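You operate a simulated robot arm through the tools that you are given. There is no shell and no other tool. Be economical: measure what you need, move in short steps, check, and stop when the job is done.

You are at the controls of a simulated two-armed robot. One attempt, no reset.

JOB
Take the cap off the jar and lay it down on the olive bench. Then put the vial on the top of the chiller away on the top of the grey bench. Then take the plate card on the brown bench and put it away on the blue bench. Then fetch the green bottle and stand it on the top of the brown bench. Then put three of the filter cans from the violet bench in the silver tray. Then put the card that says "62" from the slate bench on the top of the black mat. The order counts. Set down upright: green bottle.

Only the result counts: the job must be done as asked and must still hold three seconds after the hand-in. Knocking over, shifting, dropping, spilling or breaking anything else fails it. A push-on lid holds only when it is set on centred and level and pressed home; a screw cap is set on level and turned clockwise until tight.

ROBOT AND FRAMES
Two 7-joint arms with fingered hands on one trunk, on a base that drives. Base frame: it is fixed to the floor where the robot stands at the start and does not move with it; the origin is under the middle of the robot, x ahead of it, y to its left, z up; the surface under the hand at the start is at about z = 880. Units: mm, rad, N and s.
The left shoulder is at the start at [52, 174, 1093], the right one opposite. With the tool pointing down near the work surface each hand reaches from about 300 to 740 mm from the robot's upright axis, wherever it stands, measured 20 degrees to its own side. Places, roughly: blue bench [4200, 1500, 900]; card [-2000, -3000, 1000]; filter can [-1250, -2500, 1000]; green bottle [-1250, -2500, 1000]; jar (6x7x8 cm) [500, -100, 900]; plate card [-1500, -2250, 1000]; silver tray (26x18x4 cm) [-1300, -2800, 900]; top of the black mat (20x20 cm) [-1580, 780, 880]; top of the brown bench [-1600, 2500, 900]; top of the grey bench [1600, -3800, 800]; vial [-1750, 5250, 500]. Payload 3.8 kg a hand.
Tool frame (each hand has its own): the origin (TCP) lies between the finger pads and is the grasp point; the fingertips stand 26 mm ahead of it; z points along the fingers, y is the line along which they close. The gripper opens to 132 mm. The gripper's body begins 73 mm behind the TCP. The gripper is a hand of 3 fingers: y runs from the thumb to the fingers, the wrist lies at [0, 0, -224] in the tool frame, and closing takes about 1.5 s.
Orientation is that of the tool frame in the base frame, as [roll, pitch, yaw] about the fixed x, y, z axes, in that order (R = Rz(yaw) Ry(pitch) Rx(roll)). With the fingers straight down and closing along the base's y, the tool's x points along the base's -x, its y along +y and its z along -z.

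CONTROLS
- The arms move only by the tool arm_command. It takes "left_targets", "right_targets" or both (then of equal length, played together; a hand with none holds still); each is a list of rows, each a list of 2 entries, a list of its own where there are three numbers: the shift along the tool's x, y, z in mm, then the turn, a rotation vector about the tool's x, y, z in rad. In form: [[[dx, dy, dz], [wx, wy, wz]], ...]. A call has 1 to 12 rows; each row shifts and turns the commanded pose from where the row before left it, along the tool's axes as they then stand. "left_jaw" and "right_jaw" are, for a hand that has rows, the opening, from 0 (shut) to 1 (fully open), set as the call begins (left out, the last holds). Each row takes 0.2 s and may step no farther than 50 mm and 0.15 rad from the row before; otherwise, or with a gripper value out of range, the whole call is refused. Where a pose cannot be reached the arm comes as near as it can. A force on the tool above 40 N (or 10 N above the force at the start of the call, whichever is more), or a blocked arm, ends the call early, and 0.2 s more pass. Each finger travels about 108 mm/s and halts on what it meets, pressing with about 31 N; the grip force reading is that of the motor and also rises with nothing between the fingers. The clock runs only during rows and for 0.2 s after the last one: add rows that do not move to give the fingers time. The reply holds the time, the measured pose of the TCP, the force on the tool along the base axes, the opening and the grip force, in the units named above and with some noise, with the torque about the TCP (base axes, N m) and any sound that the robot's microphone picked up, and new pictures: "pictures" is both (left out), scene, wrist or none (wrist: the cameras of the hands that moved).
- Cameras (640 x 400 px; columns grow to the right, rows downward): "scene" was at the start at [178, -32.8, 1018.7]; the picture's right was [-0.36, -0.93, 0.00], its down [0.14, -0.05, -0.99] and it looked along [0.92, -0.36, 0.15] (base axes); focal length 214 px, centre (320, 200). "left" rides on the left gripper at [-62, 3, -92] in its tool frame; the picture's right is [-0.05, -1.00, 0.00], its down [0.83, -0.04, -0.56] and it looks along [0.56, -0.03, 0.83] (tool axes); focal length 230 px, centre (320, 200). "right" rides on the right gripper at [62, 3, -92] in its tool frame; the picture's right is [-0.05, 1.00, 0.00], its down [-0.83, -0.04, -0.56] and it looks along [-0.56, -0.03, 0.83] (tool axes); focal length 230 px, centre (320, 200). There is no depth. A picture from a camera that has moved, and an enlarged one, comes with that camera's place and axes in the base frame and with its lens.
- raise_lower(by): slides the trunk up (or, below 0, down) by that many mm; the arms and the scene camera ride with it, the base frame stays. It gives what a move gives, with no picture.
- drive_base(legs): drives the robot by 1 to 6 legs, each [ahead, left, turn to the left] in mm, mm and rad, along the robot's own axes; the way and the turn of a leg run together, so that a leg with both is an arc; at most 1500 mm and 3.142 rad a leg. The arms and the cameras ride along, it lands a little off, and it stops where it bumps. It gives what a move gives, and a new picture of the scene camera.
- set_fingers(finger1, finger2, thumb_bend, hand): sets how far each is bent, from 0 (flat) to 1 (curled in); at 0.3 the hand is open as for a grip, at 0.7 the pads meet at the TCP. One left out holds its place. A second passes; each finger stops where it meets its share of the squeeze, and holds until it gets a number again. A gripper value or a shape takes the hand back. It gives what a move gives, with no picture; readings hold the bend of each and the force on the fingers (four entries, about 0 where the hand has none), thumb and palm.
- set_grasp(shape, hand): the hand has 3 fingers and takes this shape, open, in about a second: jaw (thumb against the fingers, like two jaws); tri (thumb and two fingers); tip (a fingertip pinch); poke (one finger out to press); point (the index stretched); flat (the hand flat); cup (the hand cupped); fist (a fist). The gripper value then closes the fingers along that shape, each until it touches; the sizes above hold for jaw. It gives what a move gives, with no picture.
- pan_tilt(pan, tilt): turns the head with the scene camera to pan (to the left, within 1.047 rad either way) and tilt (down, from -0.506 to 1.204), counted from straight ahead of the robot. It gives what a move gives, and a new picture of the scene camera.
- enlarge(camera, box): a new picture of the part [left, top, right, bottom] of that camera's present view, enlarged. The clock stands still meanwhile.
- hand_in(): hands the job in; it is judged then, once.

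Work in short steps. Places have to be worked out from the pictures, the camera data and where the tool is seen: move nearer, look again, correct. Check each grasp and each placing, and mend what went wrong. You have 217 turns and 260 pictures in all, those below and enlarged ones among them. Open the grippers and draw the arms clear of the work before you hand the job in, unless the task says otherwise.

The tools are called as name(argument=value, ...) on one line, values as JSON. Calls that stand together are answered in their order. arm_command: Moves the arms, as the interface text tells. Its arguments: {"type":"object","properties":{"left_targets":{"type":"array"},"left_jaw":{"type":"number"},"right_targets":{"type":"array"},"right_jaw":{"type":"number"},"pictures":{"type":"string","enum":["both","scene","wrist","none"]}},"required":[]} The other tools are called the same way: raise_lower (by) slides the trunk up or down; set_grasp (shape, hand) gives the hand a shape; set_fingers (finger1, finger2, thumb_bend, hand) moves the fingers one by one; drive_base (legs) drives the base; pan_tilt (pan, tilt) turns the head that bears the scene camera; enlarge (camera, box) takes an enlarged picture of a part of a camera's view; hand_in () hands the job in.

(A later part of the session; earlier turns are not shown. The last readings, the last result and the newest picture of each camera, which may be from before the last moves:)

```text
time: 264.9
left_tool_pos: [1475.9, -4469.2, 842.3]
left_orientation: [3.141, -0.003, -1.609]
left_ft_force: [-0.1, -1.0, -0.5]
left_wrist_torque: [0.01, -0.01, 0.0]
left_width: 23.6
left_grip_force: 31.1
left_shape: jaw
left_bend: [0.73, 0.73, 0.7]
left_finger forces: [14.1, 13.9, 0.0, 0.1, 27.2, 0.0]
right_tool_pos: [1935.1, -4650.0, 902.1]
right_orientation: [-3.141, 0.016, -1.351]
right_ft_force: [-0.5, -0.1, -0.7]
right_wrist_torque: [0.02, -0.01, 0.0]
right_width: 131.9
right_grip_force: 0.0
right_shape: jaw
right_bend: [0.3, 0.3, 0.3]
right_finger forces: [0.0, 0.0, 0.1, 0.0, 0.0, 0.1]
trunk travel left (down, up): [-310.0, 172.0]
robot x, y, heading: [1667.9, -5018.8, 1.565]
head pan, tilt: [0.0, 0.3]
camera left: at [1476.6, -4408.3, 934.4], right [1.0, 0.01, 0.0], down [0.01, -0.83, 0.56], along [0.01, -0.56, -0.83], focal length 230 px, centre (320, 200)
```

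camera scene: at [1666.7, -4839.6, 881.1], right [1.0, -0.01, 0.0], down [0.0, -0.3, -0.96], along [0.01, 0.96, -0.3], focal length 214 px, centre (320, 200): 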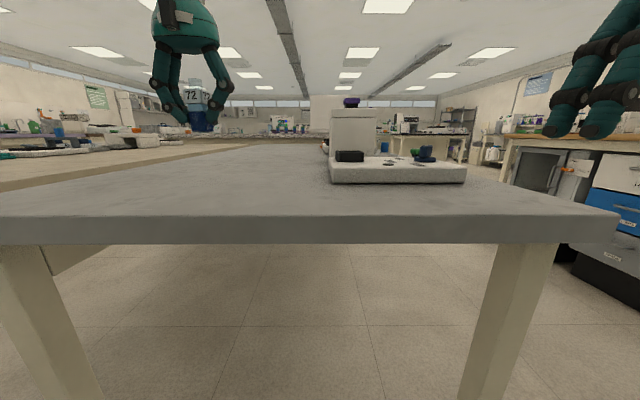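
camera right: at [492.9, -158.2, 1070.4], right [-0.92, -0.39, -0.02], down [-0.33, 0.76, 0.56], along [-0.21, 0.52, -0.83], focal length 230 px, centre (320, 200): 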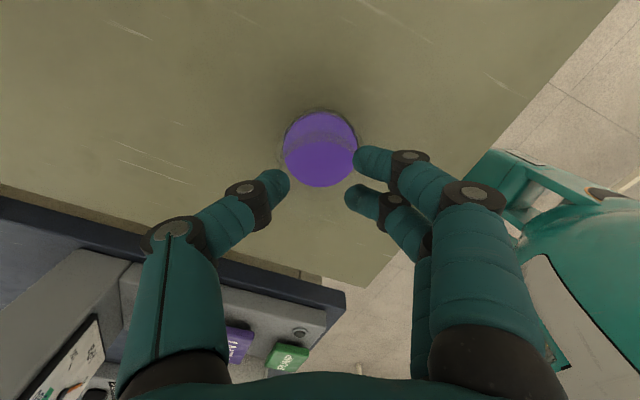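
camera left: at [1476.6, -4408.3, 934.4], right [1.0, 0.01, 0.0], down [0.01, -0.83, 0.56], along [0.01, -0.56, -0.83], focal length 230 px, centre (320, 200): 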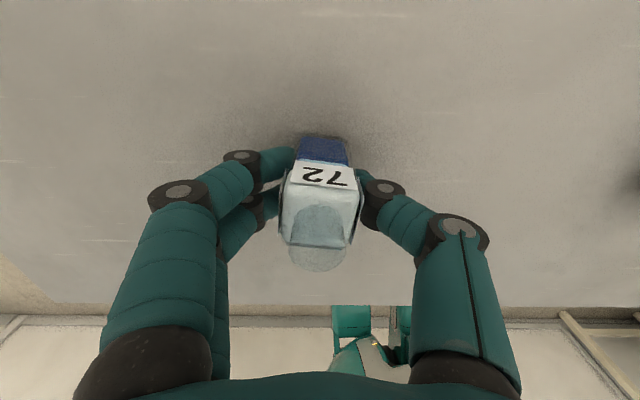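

Nearly there (shadow close). Creep on.

arm_command(left_targets=[[[0, 0, 1.5], [0, 0, 0]], [[0, 0, 1.5], [0, 0, 0]], [[0, 0, 1.5], [0, 0, 0]], [[0, 0, 1.5], [0, 0, 0]], [[0, 0, 1.5], [0, 0, 0]], [[0, 0, 0], [0, 0, 0]]], pictures="none")

```text
time: 266.3
left_tool_pos: [1478.0, -4469.6, 838.8]
left_orientation: [-3.14, 0.006, -1.609]
left_ft_force: [-1.9, -0.9, 31.9]
left_wrist_torque: [-0.01, 0.2, 0.07]
left_width: 25.5
left_grip_force: 31.5
left_shape: jaw
left_bend: [0.74, 0.74, 0.71]
left_finger forces: [19.1, 18.5, 0.0, 0.0, 35.1, 0.1]
right_tool_pos: [1935.8, -4652.8, 904.1]
right_orientation: [-3.14, 0.02, -1.35]
right_ft_force: [-0.6, 0.3, -0.5]
right_wrist_torque: [-0.01, 0.01, 0.03]
right_width: 131.8
right_grip_force: 0.0
right_shape: jaw
right_bend: [0.3, 0.3, 0.3]
right_finger forces: [0.0, 0.0, 0.0, 0.1, 0.0, 0.1]
trunk travel left (down, up): [-310.0, 172.0]
robot x, y, heading: [1667.5, -5020.4, 1.561]
head pan, tilt: [0.0, 0.3]
```

Contact. Ease up 2 mm, open and lift away.

arm_command(left_targets=[[[0, 0, -2.5], [0, 0, 0]], [[0, 0, 0], [0, 0, 0]]], pictures="none")

arm_command(left_targets=[[[0, 0, 0], [0, 0, 0]], [[0, 0, 0], [0, 0, 0]], [[0, 0, 0], [0, 0, 0]], [[0, 0, 0], [0, 0, 0]], [[0, 0, 0], [0, 0, 0]], [[0, 0, -40], [0, 0, 0]], [[0, 0, -40], [0, 0, 0]], [[0, 0, -40], [0, 0, 0]], [[0, 0, 0], [0, 0, 0]]], left_jaw=1.0, pictures="both")

```text
time: 266.9
left_tool_pos: [1476.8, -4470.1, 838.0]
left_orientation: [3.141, 0.0, -1.609]
left_ft_force: [-0.4, 0.6, 23.8]
left_wrist_torque: [0.07, 0.08, 0.05]
left_width: 25.3
left_grip_force: 30.4
left_shape: jaw
left_bend: [0.74, 0.74, 0.71]
left_finger forces: [18.3, 17.0, 0.0, 0.0, 34.5, 0.0]
right_tool_pos: [1936.1, -4651.8, 903.6]
right_orientation: [-3.141, 0.018, -1.351]
right_ft_force: [-0.2, 1.0, 1.1]
right_wrist_torque: [0.02, 0.01, -0.01]
right_width: 132.2
right_grip_force: 0.0
right_shape: jaw
right_bend: [0.3, 0.3, 0.3]
right_finger forces: [0.1, 0.1, 0.0, 0.0, 0.1, 0.0]
trunk travel left (down, up): [-310.0, 172.0]
robot x, y, heading: [1662.3, -5020.0, 1.563]
head pan, tilt: [0.0, 0.3]
```

```text
time: 268.9
left_tool_pos: [1474.2, -4468.7, 958.9]
left_orientation: [-3.141, -0.003, -1.609]
left_ft_force: [-0.6, -0.5, 0.5]
left_wrist_torque: [-0.03, 0.01, 0.01]
left_width: 131.9
left_grip_force: 0.0
left_shape: jaw
left_bend: [0.3, 0.3, 0.3]
left_finger forces: [0.0, 0.0, 0.0, 0.0, 0.0, 0.1]
right_tool_pos: [1934.3, -4649.9, 902.4]
right_orientation: [-3.141, 0.016, -1.35]
right_ft_force: [0.3, 0.1, -0.1]
right_wrist_torque: [0.02, 0.01, 0.0]
right_width: 132.3
right_grip_force: 0.0
right_shape: jaw
right_bend: [0.3, 0.3, 0.3]
right_finger forces: [0.1, 0.1, 0.0, 0.0, 0.1, 0.0]
trunk travel left (down, up): [-310.0, 172.0]
robot x, y, heading: [1668.1, -5018.0, 1.562]
head pan, tilt: [0.0, 0.3]
camera scene: at [1666.6, -4839.3, 881.0], right [1.0, -0.01, 0.0], down [0.0, -0.3, -0.96], along [0.01, 0.96, -0.3], focal length 214 px, centre (320, 200)
camera left: at [1475.1, -4409.2, 1050.7], right [1.0, 0.01, 0.0], down [0.01, -0.83, 0.56], along [0.01, -0.56, -0.83], focal length 230 px, centre (320, 200)
```

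scene: 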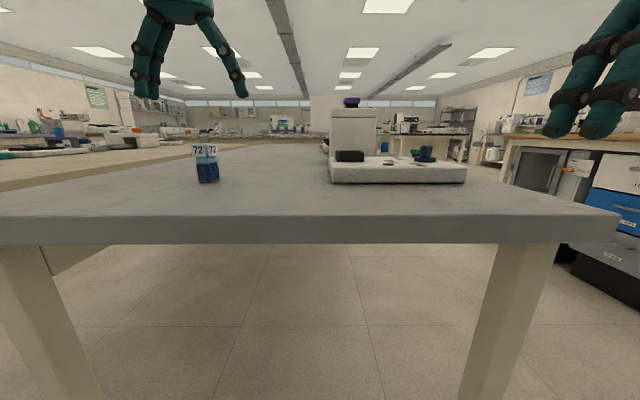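
left: 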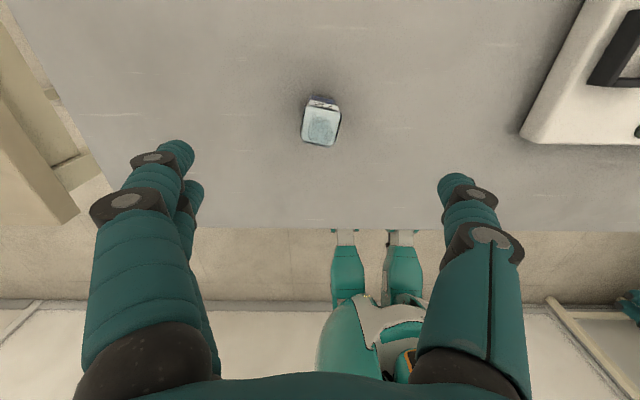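

Vial stands on the grey bench. Now to the island for the plate card: raise the trunk and drive back around, then look left.

raise_lower(by=120)

drive_base(legs=[[-220, 0, 0], [0, 0, 1.58], [1000, 0, 0], [1000, 0, 0], [0, 0, -1.57], [1300, 0, 0]])

pan_tilt(pan=0.9, tilt=0.25)

```text
time: 270.4
left_tool_pos: [1477.0, -4469.3, 1075.9]
left_orientation: [-3.139, -0.006, -1.61]
left_ft_force: [0.0, -0.5, 0.0]
left_wrist_torque: [-0.02, -0.03, 0.06]
left_width: 131.6
left_grip_force: 0.0
left_shape: jaw
left_bend: [0.3, 0.3, 0.3]
left_finger forces: [0.0, 0.0, 0.0, 0.1, 0.1, 0.1]
right_tool_pos: [1935.3, -4650.8, 1021.9]
right_orientation: [-3.14, 0.014, -1.351]
right_ft_force: [0.7, 0.3, -0.6]
right_wrist_torque: [-0.01, -0.02, 0.02]
right_width: 131.8
right_grip_force: 0.0
right_shape: jaw
right_bend: [0.3, 0.3, 0.3]
right_finger forces: [0.0, 0.0, 0.0, 0.0, 0.0, 0.0]
trunk travel left (down, up): [-430.0, 52.0]
robot x, y, heading: [1668.1, -5018.0, 1.564]
head pan, tilt: [0.0, 0.3]
```

```text
time: 295.3
left_tool_pos: [-480.4, -3385.0, 1077.8]
left_orientation: [3.142, -0.002, -1.618]
left_ft_force: [-0.5, 0.6, -0.4]
left_wrist_torque: [0.0, 0.0, 0.03]
left_width: 131.7
left_grip_force: 0.1
left_shape: jaw
left_bend: [0.3, 0.3, 0.3]
left_finger forces: [0.1, 0.0, 0.0, 0.1, 0.2, 0.0]
right_tool_pos: [-24.3, -3570.2, 1023.7]
right_orientation: [-3.14, 0.019, -1.36]
right_ft_force: [0.3, -0.1, -0.1]
right_wrist_torque: [-0.01, -0.02, -0.03]
right_width: 131.7
right_grip_force: 0.0
right_shape: jaw
right_bend: [0.3, 0.3, 0.3]
right_finger forces: [0.1, 0.0, 0.0, 0.0, 0.0, 0.1]
trunk travel left (down, up): [-430.0, 52.0]
robot x, y, heading: [-296.7, -3933.0, 1.557]
head pan, tilt: [0.0, 0.3]
camera scene: at [-292.6, -3740.1, 1016.7], right [1.0, -0.02, 0.0], down [0.0, -0.3, -0.96], along [0.01, 0.96, -0.3], focal length 214 px, centre (320, 200)
```

scene: 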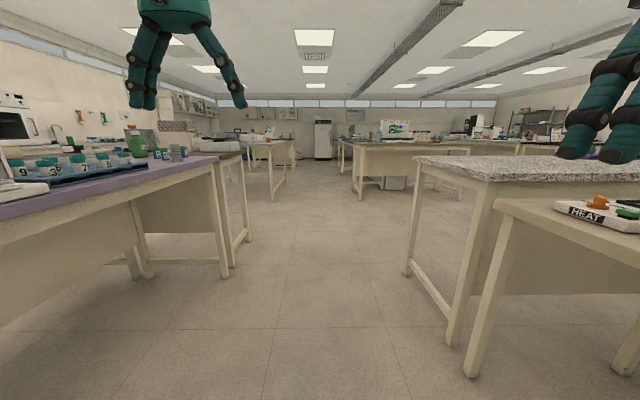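

```text
time: 296.5
left_tool_pos: [-480.8, -3385.0, 1077.4]
left_orientation: [3.141, -0.002, -1.618]
left_ft_force: [0.0, -0.1, -0.2]
left_wrist_torque: [0.03, 0.01, -0.02]
left_width: 131.9
left_grip_force: 0.0
left_shape: jaw
left_bend: [0.3, 0.3, 0.3]
left_finger forces: [0.0, 0.1, 0.0, 0.1, 0.1, 0.0]
right_tool_pos: [-24.0, -3570.2, 1023.5]
right_orientation: [3.141, 0.016, -1.36]
right_ft_force: [0.2, -0.2, 0.3]
right_wrist_torque: [-0.02, -0.03, -0.03]
right_width: 132.1
right_grip_force: 0.1
right_shape: jaw
right_bend: [0.3, 0.3, 0.3]
right_finger forces: [0.0, 0.0, 0.0, 0.0, 0.0, 0.0]
trunk travel left (down, up): [-430.0, 52.0]
robot x, y, heading: [-295.3, -3932.2, 1.556]
head pan, tilt: [0.901, 0.25]
camera scene: at [-366.2, -3774.3, 1021.4], right [0.63, 0.77, 0.0], down [0.19, -0.16, -0.97], along [-0.75, 0.61, -0.25], focal length 214 px, centre (320, 200)
```

scene: 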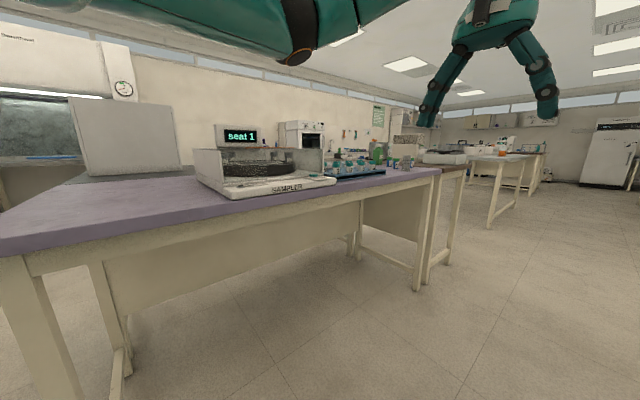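

The violet bench is right here with items on it. Zoom in on them and on the brown bench beyond.

enlarge(camera="scene", box=[190, 110, 490, 220])

```text
2.13 times, centred on (340, 165) of scene
camera zoom: at [-366.2, -3774.3, 1021.4], right [0.63, 0.77, 0.0], down [0.19, -0.16, -0.97], along [-0.75, 0.61, -0.25], focal length 458 px, centre (277, 275)
```

zoom: 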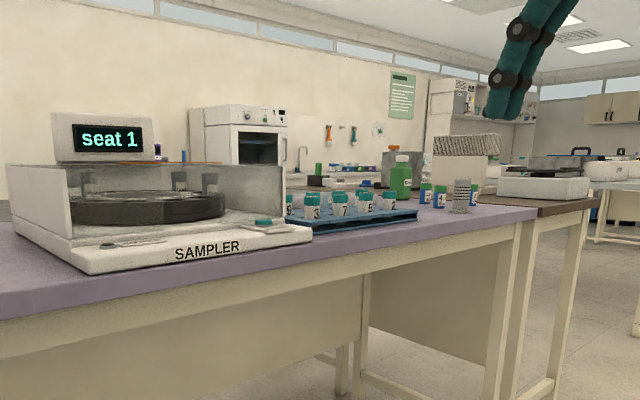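

Violet bench has the sampler, a rack, the green bottle and small cans; the brown bench is just beyond (+y). I drive up to face the brown bench from the corridor.

drive_base(legs=[[1400, -60, 0], [380, 0, 0], [0, 0, 1.58]])

pan_tilt(pan=-0.1, tilt=0.25)

```text
time: 309.4
left_tool_pos: [-758.0, -2318.6, 1078.3]
left_orientation: [-3.14, -0.003, -0.058]
left_ft_force: [0.0, -0.1, -0.2]
left_wrist_torque: [0.0, -0.02, 0.02]
left_width: 132.1
left_grip_force: 0.1
left_shape: jaw
left_bend: [0.3, 0.3, 0.3]
left_finger forces: [0.0, 0.0, 0.0, 0.0, 0.0, 0.0]
right_tool_pos: [-567.0, -1862.2, 1022.6]
right_orientation: [3.14, 0.018, 0.2]
right_ft_force: [0.3, 0.3, 0.6]
right_wrist_torque: [0.01, 0.0, 0.02]
right_width: 131.8
right_grip_force: 0.2
right_shape: jaw
right_bend: [0.3, 0.3, 0.3]
right_finger forces: [0.0, 0.1, 0.1, 0.0, 0.0, 0.0]
trunk travel left (down, up): [-430.0, 52.0]
robot x, y, heading: [-207.5, -2138.3, 3.118]
head pan, tilt: [0.901, 0.25]
camera scene: at [-368.7, -2209.6, 1021.4], right [-0.77, 0.64, 0.0], down [0.16, 0.19, -0.97], along [-0.62, -0.74, -0.25], focal length 214 px, centre (320, 200)
```

scene: 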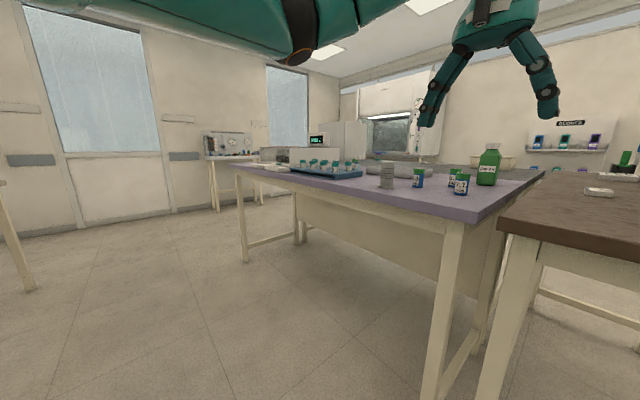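

```text
time: 310.6
left_tool_pos: [-755.7, -2318.1, 1077.2]
left_orientation: [-3.141, -0.003, -0.057]
left_ft_force: [-0.4, -0.4, -0.3]
left_wrist_torque: [-0.03, -0.01, 0.01]
left_width: 132.1
left_grip_force: 0.1
left_shape: jaw
left_bend: [0.3, 0.3, 0.3]
left_finger forces: [0.0, 0.1, 0.1, 0.0, 0.1, 0.1]
right_tool_pos: [-567.6, -1862.8, 1023.2]
right_orientation: [3.141, 0.018, 0.2]
right_ft_force: [-1.2, 0.4, -0.8]
right_wrist_torque: [0.0, 0.0, 0.01]
right_width: 131.9
right_grip_force: 0.1
right_shape: jaw
right_bend: [0.3, 0.3, 0.3]
right_finger forces: [0.0, 0.0, 0.1, 0.0, 0.0, 0.1]
trunk travel left (down, up): [-430.0, 52.0]
robot x, y, heading: [-201.0, -2138.1, 3.118]
head pan, tilt: [-0.099, 0.25]
camera scene: at [-401.6, -2126.3, 1021.4], right [0.12, 0.99, 0.0], down [0.25, -0.03, -0.97], along [-0.96, 0.12, -0.25], focal length 214 px, centre (320, 200)
```

scene: 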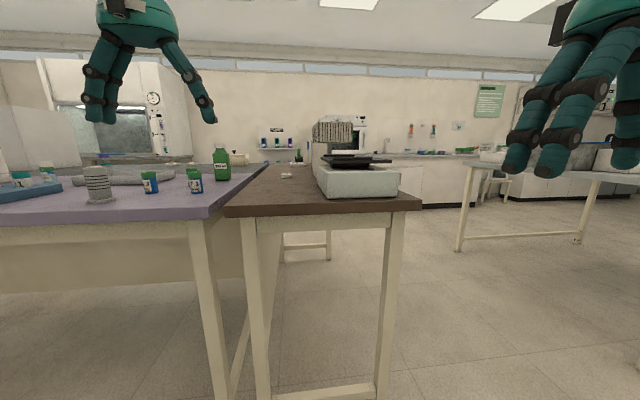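

A small white item lies on the brown bench at (286,176), and the cans and green bottle are on the violet one. Zoom.

enlarge(camera="scene", box=[60, 120, 440, 220])

enlarge(camera="scene", box=[220, 150, 340, 210])

```text
1.68 times, centred on (250, 170) of scene
camera zoom: at [-401.6, -2126.3, 1021.4], right [0.12, 0.99, 0.0], down [0.25, -0.03, -0.97], along [-0.96, 0.12, -0.25], focal length 361 px, centre (438, 250)
```

zoom: 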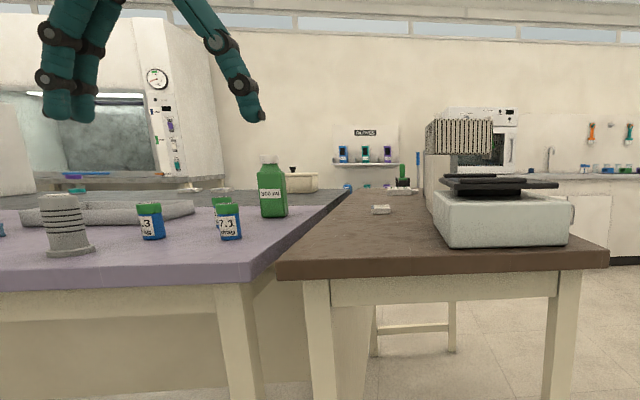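

```text
5.33 times, centred on (280, 180) of scene
camera zoom: at [-401.6, -2126.3, 1021.4], right [0.12, 0.99, 0.0], down [0.25, -0.03, -0.97], along [-0.96, 0.12, -0.25], focal length 1144 px, centre (533, 307)
```

zoom: 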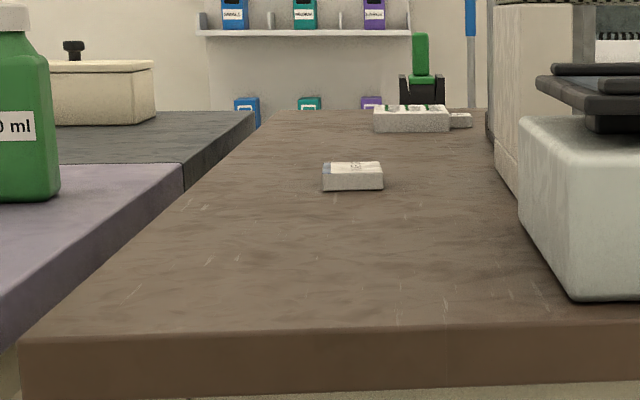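

The plate card is likely the small white block at about [-1340,-2157,880]. I drive close to the bench end so the left arm can reach in over it, then view from the wrist.

drive_base(legs=[[400, -160, 0.02]])

arm_command(left_targets=[[[0, 0, 0], [0, 0, 0]]], pictures="wrist")

```text
time: 313.3
left_tool_pos: [-1148.7, -2174.3, 1077.8]
left_orientation: [-3.141, -0.003, -0.024]
left_ft_force: [-0.6, 0.0, -0.1]
left_wrist_torque: [-0.01, -0.03, 0.01]
left_width: 131.7
left_grip_force: 0.1
left_shape: jaw
left_bend: [0.3, 0.3, 0.3]
left_finger forces: [0.0, 0.0, 0.1, 0.0, 0.0, 0.1]
right_tool_pos: [-973.1, -1714.0, 1022.9]
right_orientation: [3.14, 0.018, 0.235]
right_ft_force: [0.8, 0.0, 0.9]
right_wrist_torque: [0.02, -0.02, 0.0]
right_width: 131.8
right_grip_force: 0.2
right_shape: jaw
right_bend: [0.3, 0.3, 0.3]
right_finger forces: [0.0, 0.0, 0.0, 0.1, 0.0, 0.1]
trunk travel left (down, up): [-430.0, 52.0]
robot x, y, heading: [-602.0, -1977.3, -3.135]
head pan, tilt: [-0.099, 0.25]
camera scene: at [-799.7, -1970.8, 1021.4], right [0.09, 1.0, 0.0], down [0.25, -0.02, -0.97], along [-0.96, 0.09, -0.25], focal length 214 px, centre (320, 200)
```

scene: 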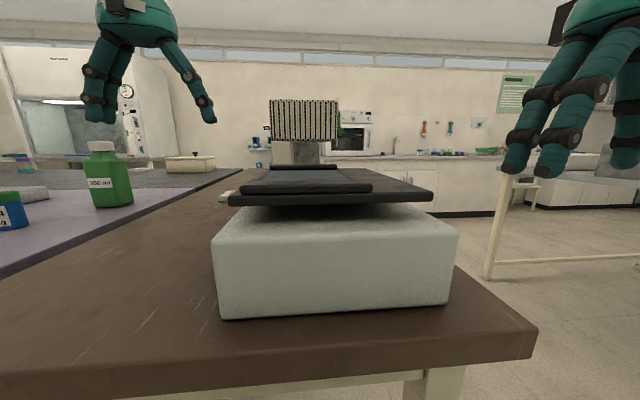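

```text
time: 313.7
left_tool_pos: [-1148.4, -2174.5, 1077.5]
left_orientation: [-3.14, -0.004, -0.024]
left_ft_force: [-0.2, 0.7, 0.3]
left_wrist_torque: [-0.01, 0.01, 0.01]
left_width: 132.1
left_grip_force: 0.2
left_shape: jaw
left_bend: [0.3, 0.3, 0.3]
left_finger forces: [0.1, 0.0, 0.0, 0.0, 0.0, 0.0]
right_tool_pos: [-972.5, -1713.0, 1023.1]
right_orientation: [3.141, 0.017, 0.234]
right_ft_force: [-0.2, 0.1, 0.1]
right_wrist_torque: [-0.01, 0.02, 0.01]
right_width: 132.0
right_grip_force: 0.0
right_shape: jaw
right_bend: [0.3, 0.3, 0.3]
right_finger forces: [0.0, 0.1, 0.0, 0.0, 0.0, 0.0]
trunk travel left (down, up): [-430.0, 52.0]
robot x, y, heading: [-601.2, -1975.1, -3.131]
head pan, tilt: [-0.099, 0.25]
camera left: at [-1208.3, -2177.0, 1169.8], right [-0.03, 1.0, 0.0], down [0.83, 0.02, 0.56], along [0.56, 0.02, -0.83], focal length 230 px, centre (320, 200)
```

left: 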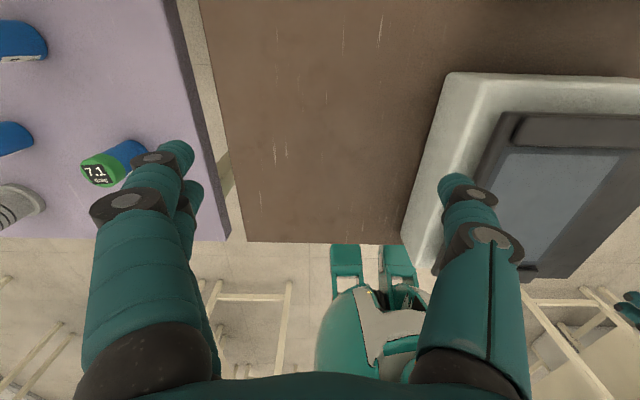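

I need to be a bit further in: drive 55 mm ahead, then extend the left hand toward the card at lower height.

drive_base(legs=[[55, 0, 0]])

arm_command(left_targets=[[[0, 0, 40], [0, 0, 0]], [[-35, 0, 25], [0, 0, 0]], [[-35, 0, 0], [0, 0, 0]], [[-35, 0, 0], [0, 0, 0]], [[0, 0, 0], [0, 0, 0]]], pictures="wrist")

```text
time: 314.6
left_tool_pos: [-1203.8, -2174.6, 1076.4]
left_orientation: [3.141, -0.005, -0.024]
left_ft_force: [-0.3, -0.2, -1.3]
left_wrist_torque: [-0.02, -0.03, 0.0]
left_width: 131.9
left_grip_force: 0.0
left_shape: jaw
left_bend: [0.3, 0.3, 0.3]
left_finger forces: [0.1, 0.0, 0.0, 0.1, 0.0, 0.0]
right_tool_pos: [-1027.9, -1713.4, 1023.5]
right_orientation: [3.141, 0.015, 0.233]
right_ft_force: [-0.3, 0.7, 0.3]
right_wrist_torque: [-0.02, -0.02, -0.01]
right_width: 132.1
right_grip_force: 0.0
right_shape: jaw
right_bend: [0.3, 0.3, 0.3]
right_finger forces: [0.1, 0.0, 0.0, 0.0, 0.0, 0.0]
trunk travel left (down, up): [-430.0, 52.0]
robot x, y, heading: [-655.3, -1981.4, -3.132]
head pan, tilt: [-0.099, 0.25]
camera scene: at [-854.6, -1971.2, 1021.4], right [0.09, 1.0, 0.0], down [0.25, -0.02, -0.97], along [-0.96, 0.09, -0.25], focal length 214 px, centre (320, 200)
```

scene: 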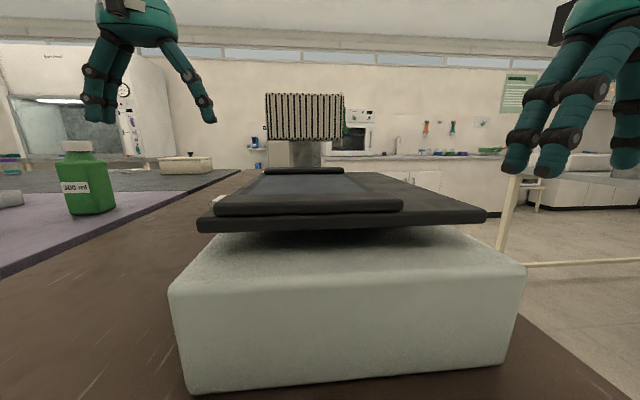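

```text
time: 315.8
left_tool_pos: [-1307.7, -2174.9, 1011.7]
left_orientation: [-3.141, -0.001, -0.025]
left_ft_force: [0.3, -0.3, -0.2]
left_wrist_torque: [0.01, 0.04, 0.01]
left_width: 131.9
left_grip_force: 0.0
left_shape: jaw
left_bend: [0.3, 0.3, 0.3]
left_finger forces: [0.0, 0.0, 0.0, 0.0, 0.0, 0.1]
right_tool_pos: [-1027.8, -1713.3, 1022.7]
right_orientation: [-3.14, 0.017, 0.235]
right_ft_force: [-0.7, 0.1, 0.2]
right_wrist_torque: [0.0, 0.05, 0.0]
right_width: 131.8
right_grip_force: 0.0
right_shape: jaw
right_bend: [0.3, 0.3, 0.3]
right_finger forces: [0.1, 0.0, 0.0, 0.1, 0.0, 0.0]
trunk travel left (down, up): [-430.0, 52.0]
robot x, y, heading: [-657.9, -1973.1, -3.131]
head pan, tilt: [-0.099, 0.25]
camera left: at [-1368.1, -2176.3, 1104.6], right [-0.03, 1.0, 0.0], down [0.83, 0.02, 0.56], along [0.56, 0.01, -0.83], focal length 230 px, centre (320, 200)
```

left: 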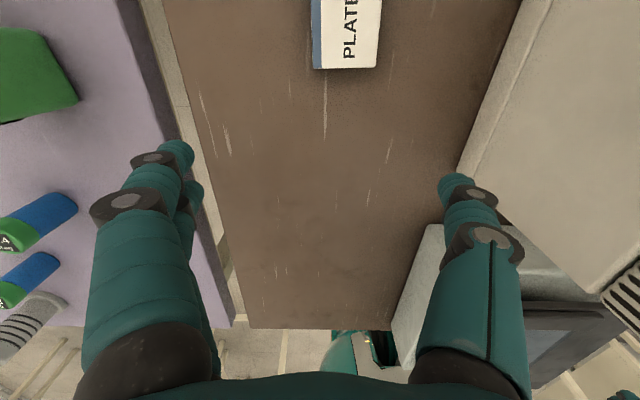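

The card reads "PLATE…", about 50 mm wide, near edge at [-1353,-2157]. I move in 30 mm, centre on it with a part-closed hand, and descend partway.

drive_base(legs=[[30, 0, 0]])

arm_command(left_targets=[[[0, -18, 0], [0, 0, 0]], [[-25, 0, 20], [0, 0, 0]], [[-23, 0, 20], [0, 0, 0]], [[0, 0, 10], [0, 0, 0]], [[0, 0, 0], [0, 0, 0]], [[0, 0, 0], [0, 0, 0]]], left_jaw=0.65, pictures="wrist")

```text
time: 316.6
left_tool_pos: [-1337.4, -2172.6, 1013.9]
left_orientation: [3.14, -0.001, -0.026]
left_ft_force: [0.5, 0.5, -0.3]
left_wrist_torque: [0.01, -0.05, 0.01]
left_width: 131.8
left_grip_force: 0.1
left_shape: jaw
left_bend: [0.3, 0.3, 0.3]
left_finger forces: [0.0, 0.0, 0.1, 0.0, 0.0, 0.1]
right_tool_pos: [-1056.6, -1713.0, 1023.2]
right_orientation: [-3.14, 0.018, 0.234]
right_ft_force: [-0.2, 0.3, 1.1]
right_wrist_torque: [0.02, -0.05, 0.02]
right_width: 131.8
right_grip_force: 0.1
right_shape: jaw
right_bend: [0.3, 0.3, 0.3]
right_finger forces: [0.0, 0.0, 0.0, 0.1, 0.0, 0.0]
trunk travel left (down, up): [-430.0, 52.0]
robot x, y, heading: [-682.7, -1976.1, -3.14]
head pan, tilt: [-0.099, 0.25]
camera scene: at [-883.6, -1971.3, 1021.6], right [0.09, 1.0, 0.0], down [0.25, -0.02, -0.97], along [-0.96, 0.09, -0.25], focal length 214 px, centre (320, 200)
```

scene: 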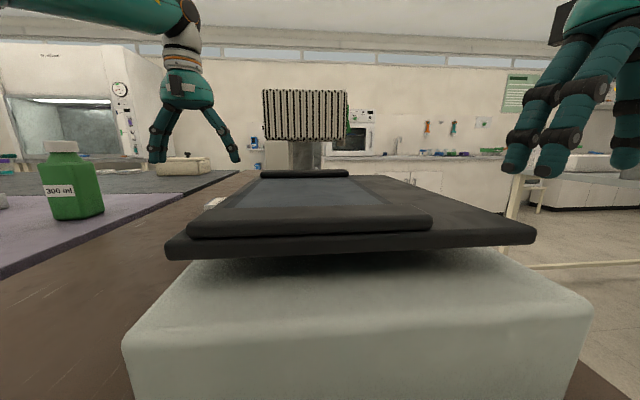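

```text
time: 318.1
left_tool_pos: [-1367.6, -2156.8, 960.4]
left_orientation: [-3.141, -0.001, -0.026]
left_ft_force: [0.8, 1.1, 0.4]
left_wrist_torque: [-0.01, 0.01, -0.03]
left_width: 86.3
left_grip_force: 0.0
left_shape: jaw
left_bend: [0.7, 0.7, 0.67]
left_finger forces: [0.0, 0.0, 0.0, 0.0, 0.1, 0.0]
left hand out of reach, approached as far as the arm can: row 3
right_tool_pos: [-1057.6, -1714.0, 1023.6]
right_orientation: [3.141, 0.019, 0.236]
right_ft_force: [0.5, 0.2, -0.5]
right_wrist_torque: [0.01, -0.02, -0.02]
right_width: 131.8
right_grip_force: 0.1
right_shape: jaw
right_bend: [0.3, 0.3, 0.3]
right_finger forces: [0.0, 0.0, 0.0, 0.0, 0.0, 0.0]
trunk travel left (down, up): [-430.0, 52.0]
robot x, y, heading: [-688.3, -1977.3, -3.135]
head pan, tilt: [-0.099, 0.25]
camera left: at [-1427.8, -2159.1, 1052.9], right [-0.03, 1.0, 0.0], down [0.83, 0.02, 0.56], along [0.56, 0.01, -0.83], focal length 230 px, centre (320, 200)
```

left: 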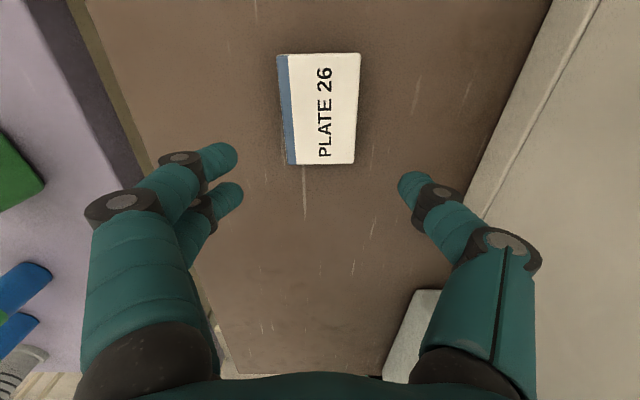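

Card is "PLATE 26", 70×49 mm, centre [-1389,-2158]. Descend further, extend the last 18 mm, and lower to the bench.

arm_command(left_targets=[[[0, 0, 25], [0, 0, 0]], [[-10, 0, 8], [0, 0, 0]], [[-10, 0, 8], [0, 0, 0]], [[0, 0, 5], [0, 0, 0]], [[0, 0, 0], [0, 0, 0]]], pictures="wrist")

```text
time: 319.2
left_tool_pos: [-1371.9, -2157.0, 922.1]
left_orientation: [-3.141, -0.001, -0.027]
left_ft_force: [0.7, 0.9, 0.4]
left_wrist_torque: [0.01, -0.02, -0.01]
left_width: 86.1
left_grip_force: 0.0
left_shape: jaw
left_bend: [0.7, 0.7, 0.67]
left_finger forces: [0.0, 0.1, 0.0, 0.0, 0.0, 0.0]
left hand out of reach, approached as far as the arm can: row 2, 3
right_tool_pos: [-1059.0, -1712.9, 1023.5]
right_orientation: [3.141, 0.017, 0.235]
right_ft_force: [0.7, 0.4, 0.3]
right_wrist_torque: [-0.01, 0.01, 0.01]
right_width: 131.7
right_grip_force: 0.1
right_shape: jaw
right_bend: [0.3, 0.3, 0.3]
right_finger forces: [0.1, 0.1, 0.1, 0.1, 0.1, 0.1]
trunk travel left (down, up): [-430.0, 52.0]
robot x, y, heading: [-685.3, -1974.9, -3.134]
head pan, tilt: [-0.099, 0.25]
camera left: at [-1431.3, -2159.2, 1015.1], right [-0.03, 1.0, 0.0], down [0.83, 0.02, 0.56], along [0.56, 0.01, -0.83], focal length 230 px, centre (320, 200)
```

left: 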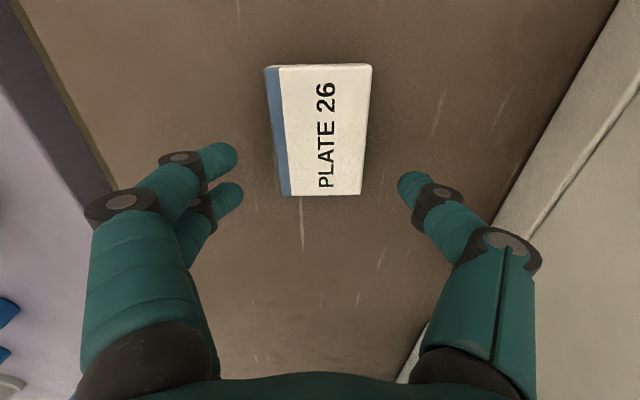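

At reach limit; nudge the base 18 mm forward.

drive_base(legs=[[18, 0, 0]])

arm_command(left_targets=[[[0, 0, 6], [0, 0, 0]], [[0, 0, 5], [0, 0, 0]], [[0, 0, 3], [0, 0, 0]], [[0, 0, 0], [0, 0, 0]]], pictures="wrist")

```text
time: 320.0
left_tool_pos: [-1388.0, -2155.5, 923.0]
left_orientation: [3.141, -0.002, -0.027]
left_ft_force: [-0.5, 0.2, -1.0]
left_wrist_torque: [-0.03, 0.01, -0.01]
left_width: 86.2
left_grip_force: 0.1
left_shape: jaw
left_bend: [0.7, 0.7, 0.67]
left_finger forces: [0.0, 0.0, 0.0, 0.0, 0.1, 0.0]
right_tool_pos: [-1073.8, -1712.3, 1023.3]
right_orientation: [-3.141, 0.016, 0.233]
right_ft_force: [-0.4, -0.1, 0.1]
right_wrist_torque: [0.01, -0.04, -0.01]
right_width: 131.6
right_grip_force: 0.0
right_shape: jaw
right_bend: [0.3, 0.3, 0.3]
right_finger forces: [0.0, 0.0, 0.1, 0.1, 0.0, 0.0]
trunk travel left (down, up): [-430.0, 52.0]
robot x, y, heading: [-700.9, -1978.9, -3.137]
head pan, tilt: [-0.099, 0.25]
camera scene: at [-900.5, -1971.3, 1021.2], right [0.09, 1.0, 0.0], down [0.25, -0.02, -0.97], along [-0.96, 0.09, -0.25], focal length 214 px, centre (320, 200)
```

scene: 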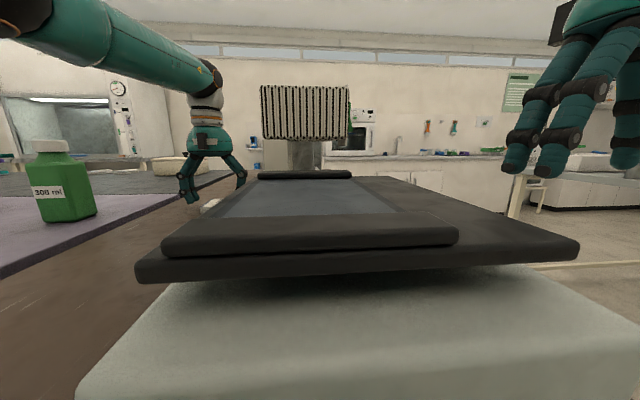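

```text
time: 321.0
left_tool_pos: [-1387.5, -2156.2, 909.0]
left_orientation: [3.14, 0.0, -0.026]
left_ft_force: [-0.1, -0.5, 0.6]
left_wrist_torque: [0.01, -0.03, 0.04]
left_width: 86.3
left_grip_force: 0.0
left_shape: jaw
left_bend: [0.7, 0.7, 0.67]
left_finger forces: [0.0, 0.0, 0.0, 0.1, 0.0, 0.0]
right_tool_pos: [-1072.9, -1712.9, 1022.0]
right_orientation: [3.141, 0.016, 0.233]
right_ft_force: [0.1, 0.5, -0.1]
right_wrist_torque: [0.05, -0.04, 0.01]
right_width: 131.8
right_grip_force: 0.1
right_shape: jaw
right_bend: [0.3, 0.3, 0.3]
right_finger forces: [0.0, 0.0, 0.0, 0.1, 0.0, 0.0]
trunk travel left (down, up): [-430.0, 52.0]
robot x, y, heading: [-700.9, -1977.1, -3.135]
head pan, tilt: [-0.099, 0.25]
camera left: at [-1447.4, -2159.0, 1001.2], right [-0.03, 1.0, 0.0], down [0.83, 0.02, 0.56], along [0.56, 0.01, -0.83], focal length 230 px, centre (320, 200)
```

left: 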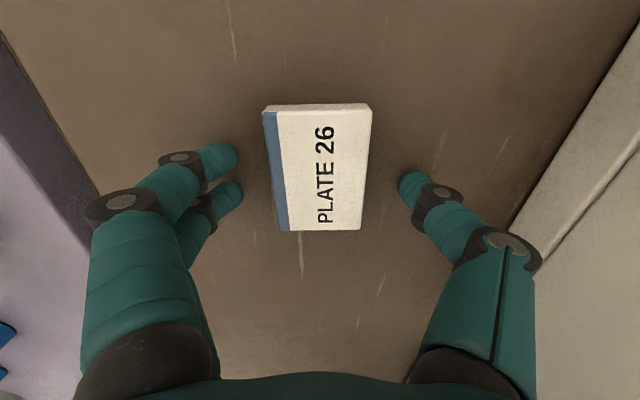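

Well centred. Lower 3 mm more gently, then close on the card.

arm_command(left_targets=[[[0, 0, 1.5], [0, 0, 0]], [[0, 0, 1.5], [0, 0, 0]], [[0, 0, 0], [0, 0, 0]]], pictures="none")

arm_command(left_targets=[[[0, 0, 0], [0, 0, 0]], [[0, 0, 0], [0, 0, 0]], [[0, 0, 0], [0, 0, 0]], [[0, 0, 0], [0, 0, 0]], [[0, 0, 0], [0, 0, 0]], [[0, 0, 0], [0, 0, 0]]], left_jaw=0.1, pictures="wrist")

```text
time: 321.8
left_tool_pos: [-1386.0, -2156.5, 906.6]
left_orientation: [-3.141, -0.001, -0.028]
left_ft_force: [-0.4, 0.2, 4.1]
left_wrist_torque: [-0.23, 0.06, -0.07]
left_width: 86.1
left_grip_force: 0.1
left_shape: jaw
left_bend: [0.7, 0.7, 0.67]
left_finger forces: [2.2, 2.2, 0.1, 0.1, 0.0, 0.1]
right_tool_pos: [-1071.7, -1712.5, 1024.1]
right_orientation: [3.14, 0.018, 0.232]
right_ft_force: [0.7, 0.9, 0.7]
right_wrist_torque: [0.01, 0.0, 0.03]
right_width: 132.0
right_grip_force: 0.1
right_shape: jaw
right_bend: [0.3, 0.3, 0.3]
right_finger forces: [0.1, 0.0, 0.2, 0.1, 0.0, 0.0]
trunk travel left (down, up): [-430.0, 52.0]
robot x, y, heading: [-704.1, -1977.1, -3.141]
head pan, tilt: [-0.099, 0.25]
```

```text
time: 323.2
left_tool_pos: [-1385.3, -2156.7, 907.2]
left_orientation: [3.141, 0.0, -0.027]
left_ft_force: [-0.5, -4.1, 10.2]
left_wrist_torque: [-0.4, 0.05, -0.02]
left_width: 44.6
left_grip_force: 30.9
left_shape: jaw
left_bend: [0.74, 0.74, 0.7]
left_finger forces: [19.0, 18.1, 0.1, 0.0, 27.2, 0.0]
right_tool_pos: [-1072.4, -1713.0, 1024.8]
right_orientation: [-3.14, 0.018, 0.232]
right_ft_force: [-0.1, 0.5, 0.2]
right_wrist_torque: [-0.01, 0.02, 0.01]
right_width: 132.2
right_grip_force: 0.1
right_shape: jaw
right_bend: [0.3, 0.3, 0.3]
right_finger forces: [0.0, 0.0, 0.0, 0.1, 0.0, 0.0]
trunk travel left (down, up): [-430.0, 52.0]
robot x, y, heading: [-702.8, -1976.3, -3.14]
head pan, tilt: [-0.099, 0.25]
camera left: at [-1446.5, -2159.1, 999.1], right [-0.03, 1.0, 0.0], down [0.83, 0.02, 0.56], along [0.56, 0.01, -0.83], focal length 230 px, centre (320, 200)
```

left: 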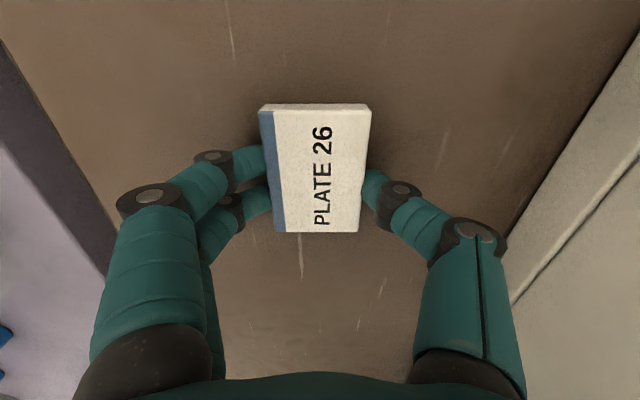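

Card gripped. Lift, retract over the bench, then back out.

arm_command(left_targets=[[[0, 0, -30], [0, 0, 0]], [[0, 0, -40], [0, 0, 0]], [[0, 0, -40], [0, 0, 0]], [[40, 0, -30], [0, 0, 0]], [[45, 0, 0], [0, 0, 0]], [[45, 0, 0], [0, 0, 0]], [[45, 0, 0], [0, 0, 0]], [[0, 0, 0], [0, 0, 0]]], pictures="wrist")

drive_base(legs=[[-500, 0, 0]])

```text
time: 325.0
left_tool_pos: [-1205.3, -2164.8, 1048.0]
left_orientation: [-3.141, -0.005, -0.025]
left_ft_force: [0.4, -0.4, -1.1]
left_wrist_torque: [0.01, 0.02, 0.02]
left_width: 43.9
left_grip_force: 31.0
left_shape: jaw
left_bend: [0.74, 0.74, 0.7]
left_finger forces: [14.7, 14.3, 0.0, 0.0, 29.0, 0.1]
left hand out of reach, approached as far as the arm can: row 3
right_tool_pos: [-1073.2, -1712.9, 1021.5]
right_orientation: [-3.14, 0.016, 0.232]
right_ft_force: [-0.1, -0.8, 0.2]
right_wrist_torque: [0.0, -0.03, -0.02]
right_width: 131.9
right_grip_force: 0.0
right_shape: jaw
right_bend: [0.3, 0.3, 0.3]
right_finger forces: [0.1, 0.1, 0.0, 0.0, 0.0, 0.0]
trunk travel left (down, up): [-430.0, 52.0]
robot x, y, heading: [-700.0, -1979.1, -3.136]
head pan, tilt: [-0.099, 0.25]
camera left: at [-1265.3, -2166.7, 1139.2], right [-0.03, 1.0, 0.0], down [0.83, 0.02, 0.56], along [0.56, 0.01, -0.83], focal length 230 px, centre (320, 200)
```

left: 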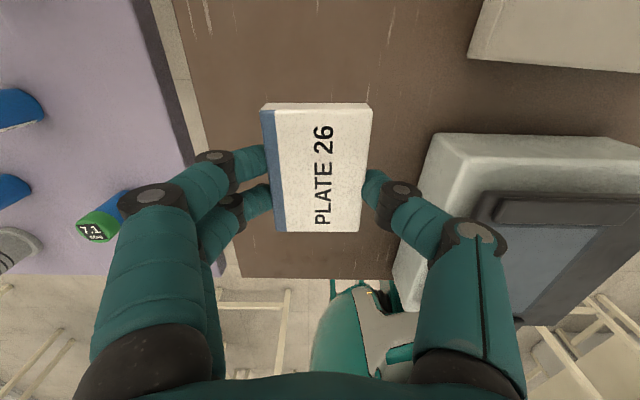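

```text
time: 328.0
left_tool_pos: [-706.6, -2163.1, 1048.4]
left_orientation: [3.141, -0.002, -0.017]
left_ft_force: [0.2, -1.1, -1.2]
left_wrist_torque: [-0.04, 0.02, -0.01]
left_width: 44.3
left_grip_force: 31.0
left_shape: jaw
left_bend: [0.74, 0.74, 0.7]
left_finger forces: [14.6, 14.2, 0.0, 0.1, 28.9, 0.0]
right_tool_pos: [-578.7, -1711.2, 1023.0]
right_orientation: [-3.141, 0.016, 0.241]
right_ft_force: [0.5, 0.1, -0.2]
right_wrist_torque: [-0.02, 0.02, -0.01]
right_width: 132.0
right_grip_force: 0.1
right_shape: jaw
right_bend: [0.3, 0.3, 0.3]
right_finger forces: [0.0, 0.0, 0.0, 0.0, 0.0, 0.0]
trunk travel left (down, up): [-430.0, 52.0]
robot x, y, heading: [-206.0, -1972.2, -3.127]
head pan, tilt: [-0.099, 0.25]
camera scene: at [-402.9, -1968.5, 1021.4], right [0.09, 1.0, 0.0], down [0.25, -0.02, -0.97], along [-0.97, 0.08, -0.25], focal length 214 px, centre (320, 200)
```

scene: 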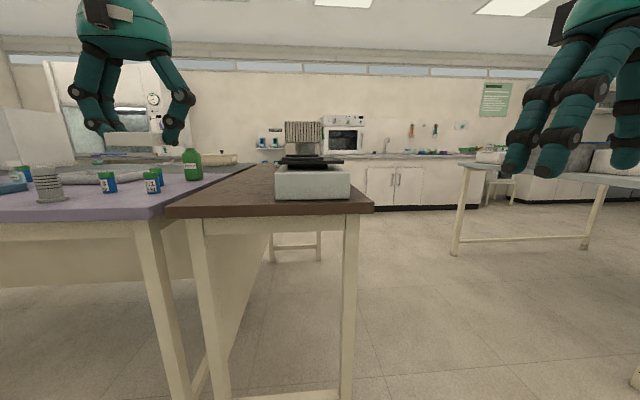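

Card held. Turn toward +x and move into the aisle between the olive and speckled benches to look for the blue bench.

drive_base(legs=[[0, 0, 3.127], [500, 480, 0]])

pan_tilt(pan=0.4, tilt=0.1)

```text
time: 340.1
left_tool_pos: [798.5, -1296.3, 1047.1]
left_orientation: [-3.141, -0.001, 3.119]
left_ft_force: [-0.1, -0.4, -1.2]
left_wrist_torque: [-0.02, 0.02, 0.03]
left_width: 43.9
left_grip_force: 30.5
left_shape: jaw
left_bend: [0.74, 0.74, 0.7]
left_finger forces: [14.7, 14.3, 0.1, 0.0, 28.9, 0.0]
right_tool_pos: [667.0, -1747.0, 1023.4]
right_orientation: [3.141, 0.015, -2.907]
right_ft_force: [-0.3, -0.4, 0.0]
right_wrist_torque: [0.02, -0.03, 0.04]
right_width: 131.8
right_grip_force: 0.1
right_shape: jaw
right_bend: [0.3, 0.3, 0.3]
right_finger forces: [0.0, 0.0, 0.0, 0.0, 0.0, 0.0]
trunk travel left (down, up): [-430.0, 52.0]
robot x, y, heading: [298.4, -1485.0, 0.012]
head pan, tilt: [-0.099, 0.25]
camera scene: at [492.4, -1493.4, 1021.4], right [-0.09, -1.0, 0.0], down [-0.25, 0.02, -0.97], along [0.97, -0.09, -0.25], focal length 214 px, centre (320, 200)
```

scene: 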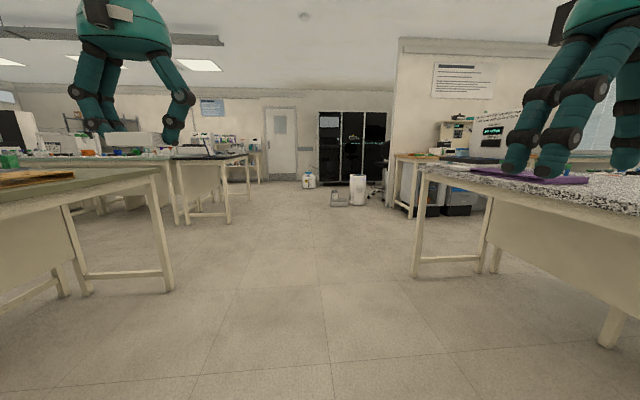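

```text
time: 341.0
left_tool_pos: [798.3, -1295.2, 1046.8]
left_orientation: [-3.141, -0.002, 3.119]
left_ft_force: [0.7, -0.2, -1.1]
left_wrist_torque: [0.0, 0.02, 0.03]
left_width: 44.1
left_grip_force: 31.3
left_shape: jaw
left_bend: [0.74, 0.74, 0.7]
left_finger forces: [14.7, 14.2, 0.0, 0.1, 29.0, 0.0]
right_tool_pos: [666.9, -1747.5, 1023.5]
right_orientation: [3.141, 0.014, -2.906]
right_ft_force: [0.4, 0.4, 0.2]
right_wrist_torque: [0.01, 0.0, 0.02]
right_width: 131.9
right_grip_force: 0.0
right_shape: jaw
right_bend: [0.3, 0.3, 0.3]
right_finger forces: [0.0, 0.1, 0.0, 0.0, 0.0, 0.1]
trunk travel left (down, up): [-430.0, 52.0]
robot x, y, heading: [296.0, -1483.8, 0.011]
head pan, tilt: [0.4, 0.099]
camera scene: at [483.8, -1448.5, 1035.3], right [0.4, -0.92, 0.0], down [-0.09, -0.04, -0.99], along [0.91, 0.4, -0.1], focal length 214 px, centre (320, 200)
```

scene: 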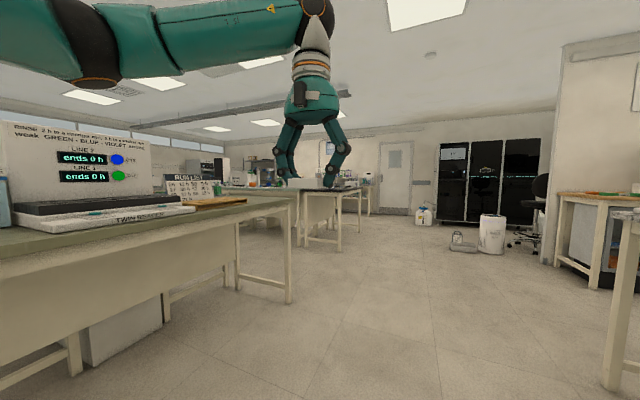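

Drive further along the aisle to about (2400,-1250) and look left again.

drive_base(legs=[[1050, 100, 0], [1050, 100, 0]])

pan_tilt(pan=0.9, tilt=0.15)

```text
time: 351.7
left_tool_pos: [2950.1, -1094.7, 1046.3]
left_orientation: [3.141, -0.003, 3.111]
left_ft_force: [-0.1, -0.1, -0.1]
left_wrist_torque: [0.01, -0.01, 0.02]
left_width: 44.0
left_grip_force: 31.4
left_shape: jaw
left_bend: [0.74, 0.74, 0.7]
left_finger forces: [14.7, 14.3, 0.0, 0.0, 29.1, 0.0]
right_tool_pos: [2815.8, -1544.9, 1022.6]
right_orientation: [-3.141, 0.017, -2.914]
right_ft_force: [0.5, -0.3, -0.2]
right_wrist_torque: [-0.04, 0.04, -0.03]
right_width: 132.1
right_grip_force: 0.1
right_shape: jaw
right_bend: [0.3, 0.3, 0.3]
right_finger forces: [0.0, 0.1, 0.1, 0.1, 0.0, 0.1]
trunk travel left (down, up): [-430.0, 52.0]
robot x, y, heading: [2450.6, -1277.9, 0.001]
head pan, tilt: [0.4, 0.099]
camera scene: at [2635.0, -1244.3, 1035.3], right [0.39, -0.92, 0.0], down [-0.09, -0.04, -0.99], along [0.92, 0.39, -0.1], focal length 214 px, centre (320, 200)
```

scene: 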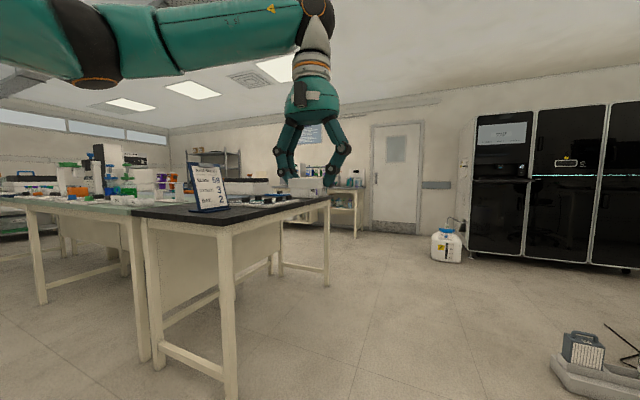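

```text
time: 352.6
left_tool_pos: [2951.3, -1093.4, 1047.9]
left_orientation: [3.141, -0.001, 3.112]
left_ft_force: [-0.7, 0.0, -0.3]
left_wrist_torque: [-0.02, 0.01, 0.01]
left_width: 43.7
left_grip_force: 31.1
left_shape: jaw
left_bend: [0.74, 0.74, 0.7]
left_finger forces: [14.6, 14.3, 0.1, 0.1, 29.1, 0.0]
right_tool_pos: [2815.5, -1543.5, 1022.5]
right_orientation: [-3.141, 0.015, -2.915]
right_ft_force: [0.7, -0.5, -0.1]
right_wrist_torque: [0.0, 0.01, 0.04]
right_width: 131.5
right_grip_force: 0.0
right_shape: jaw
right_bend: [0.3, 0.3, 0.3]
right_finger forces: [0.0, 0.0, 0.0, 0.0, 0.0, 0.0]
trunk travel left (down, up): [-430.0, 52.0]
robot x, y, heading: [2448.4, -1276.5, -0.003]
head pan, tilt: [0.901, 0.15]
camera scene: at [2607.8, -1207.6, 1030.7], right [0.78, -0.62, 0.0], down [-0.09, -0.12, -0.99], along [0.61, 0.77, -0.15], focal length 214 px, centre (320, 200)
```

scene: 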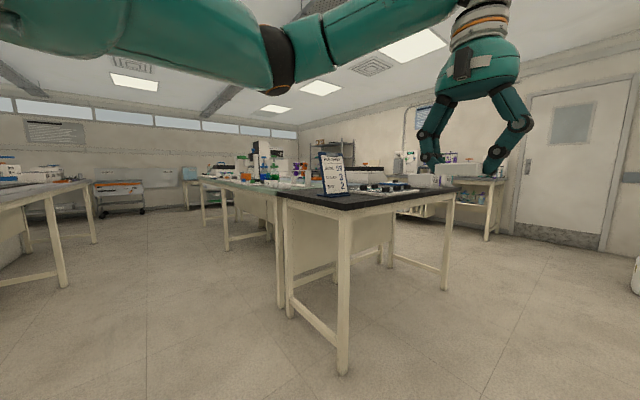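

Zoom on the benches beyond the black one.

enlarge(camera="scene", box=[180, 130, 470, 250])

```text
2.21 times, centred on (325, 190) of scene
camera zoom: at [2607.8, -1207.6, 1030.7], right [0.78, -0.62, 0.0], down [-0.09, -0.12, -0.99], along [0.61, 0.77, -0.15], focal length 473 px, centre (309, 222)
```

zoom: 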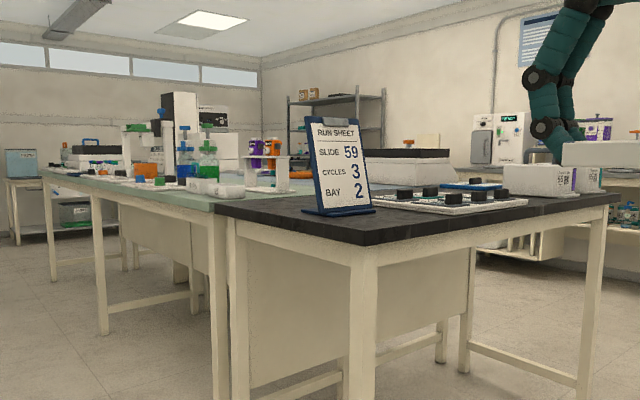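

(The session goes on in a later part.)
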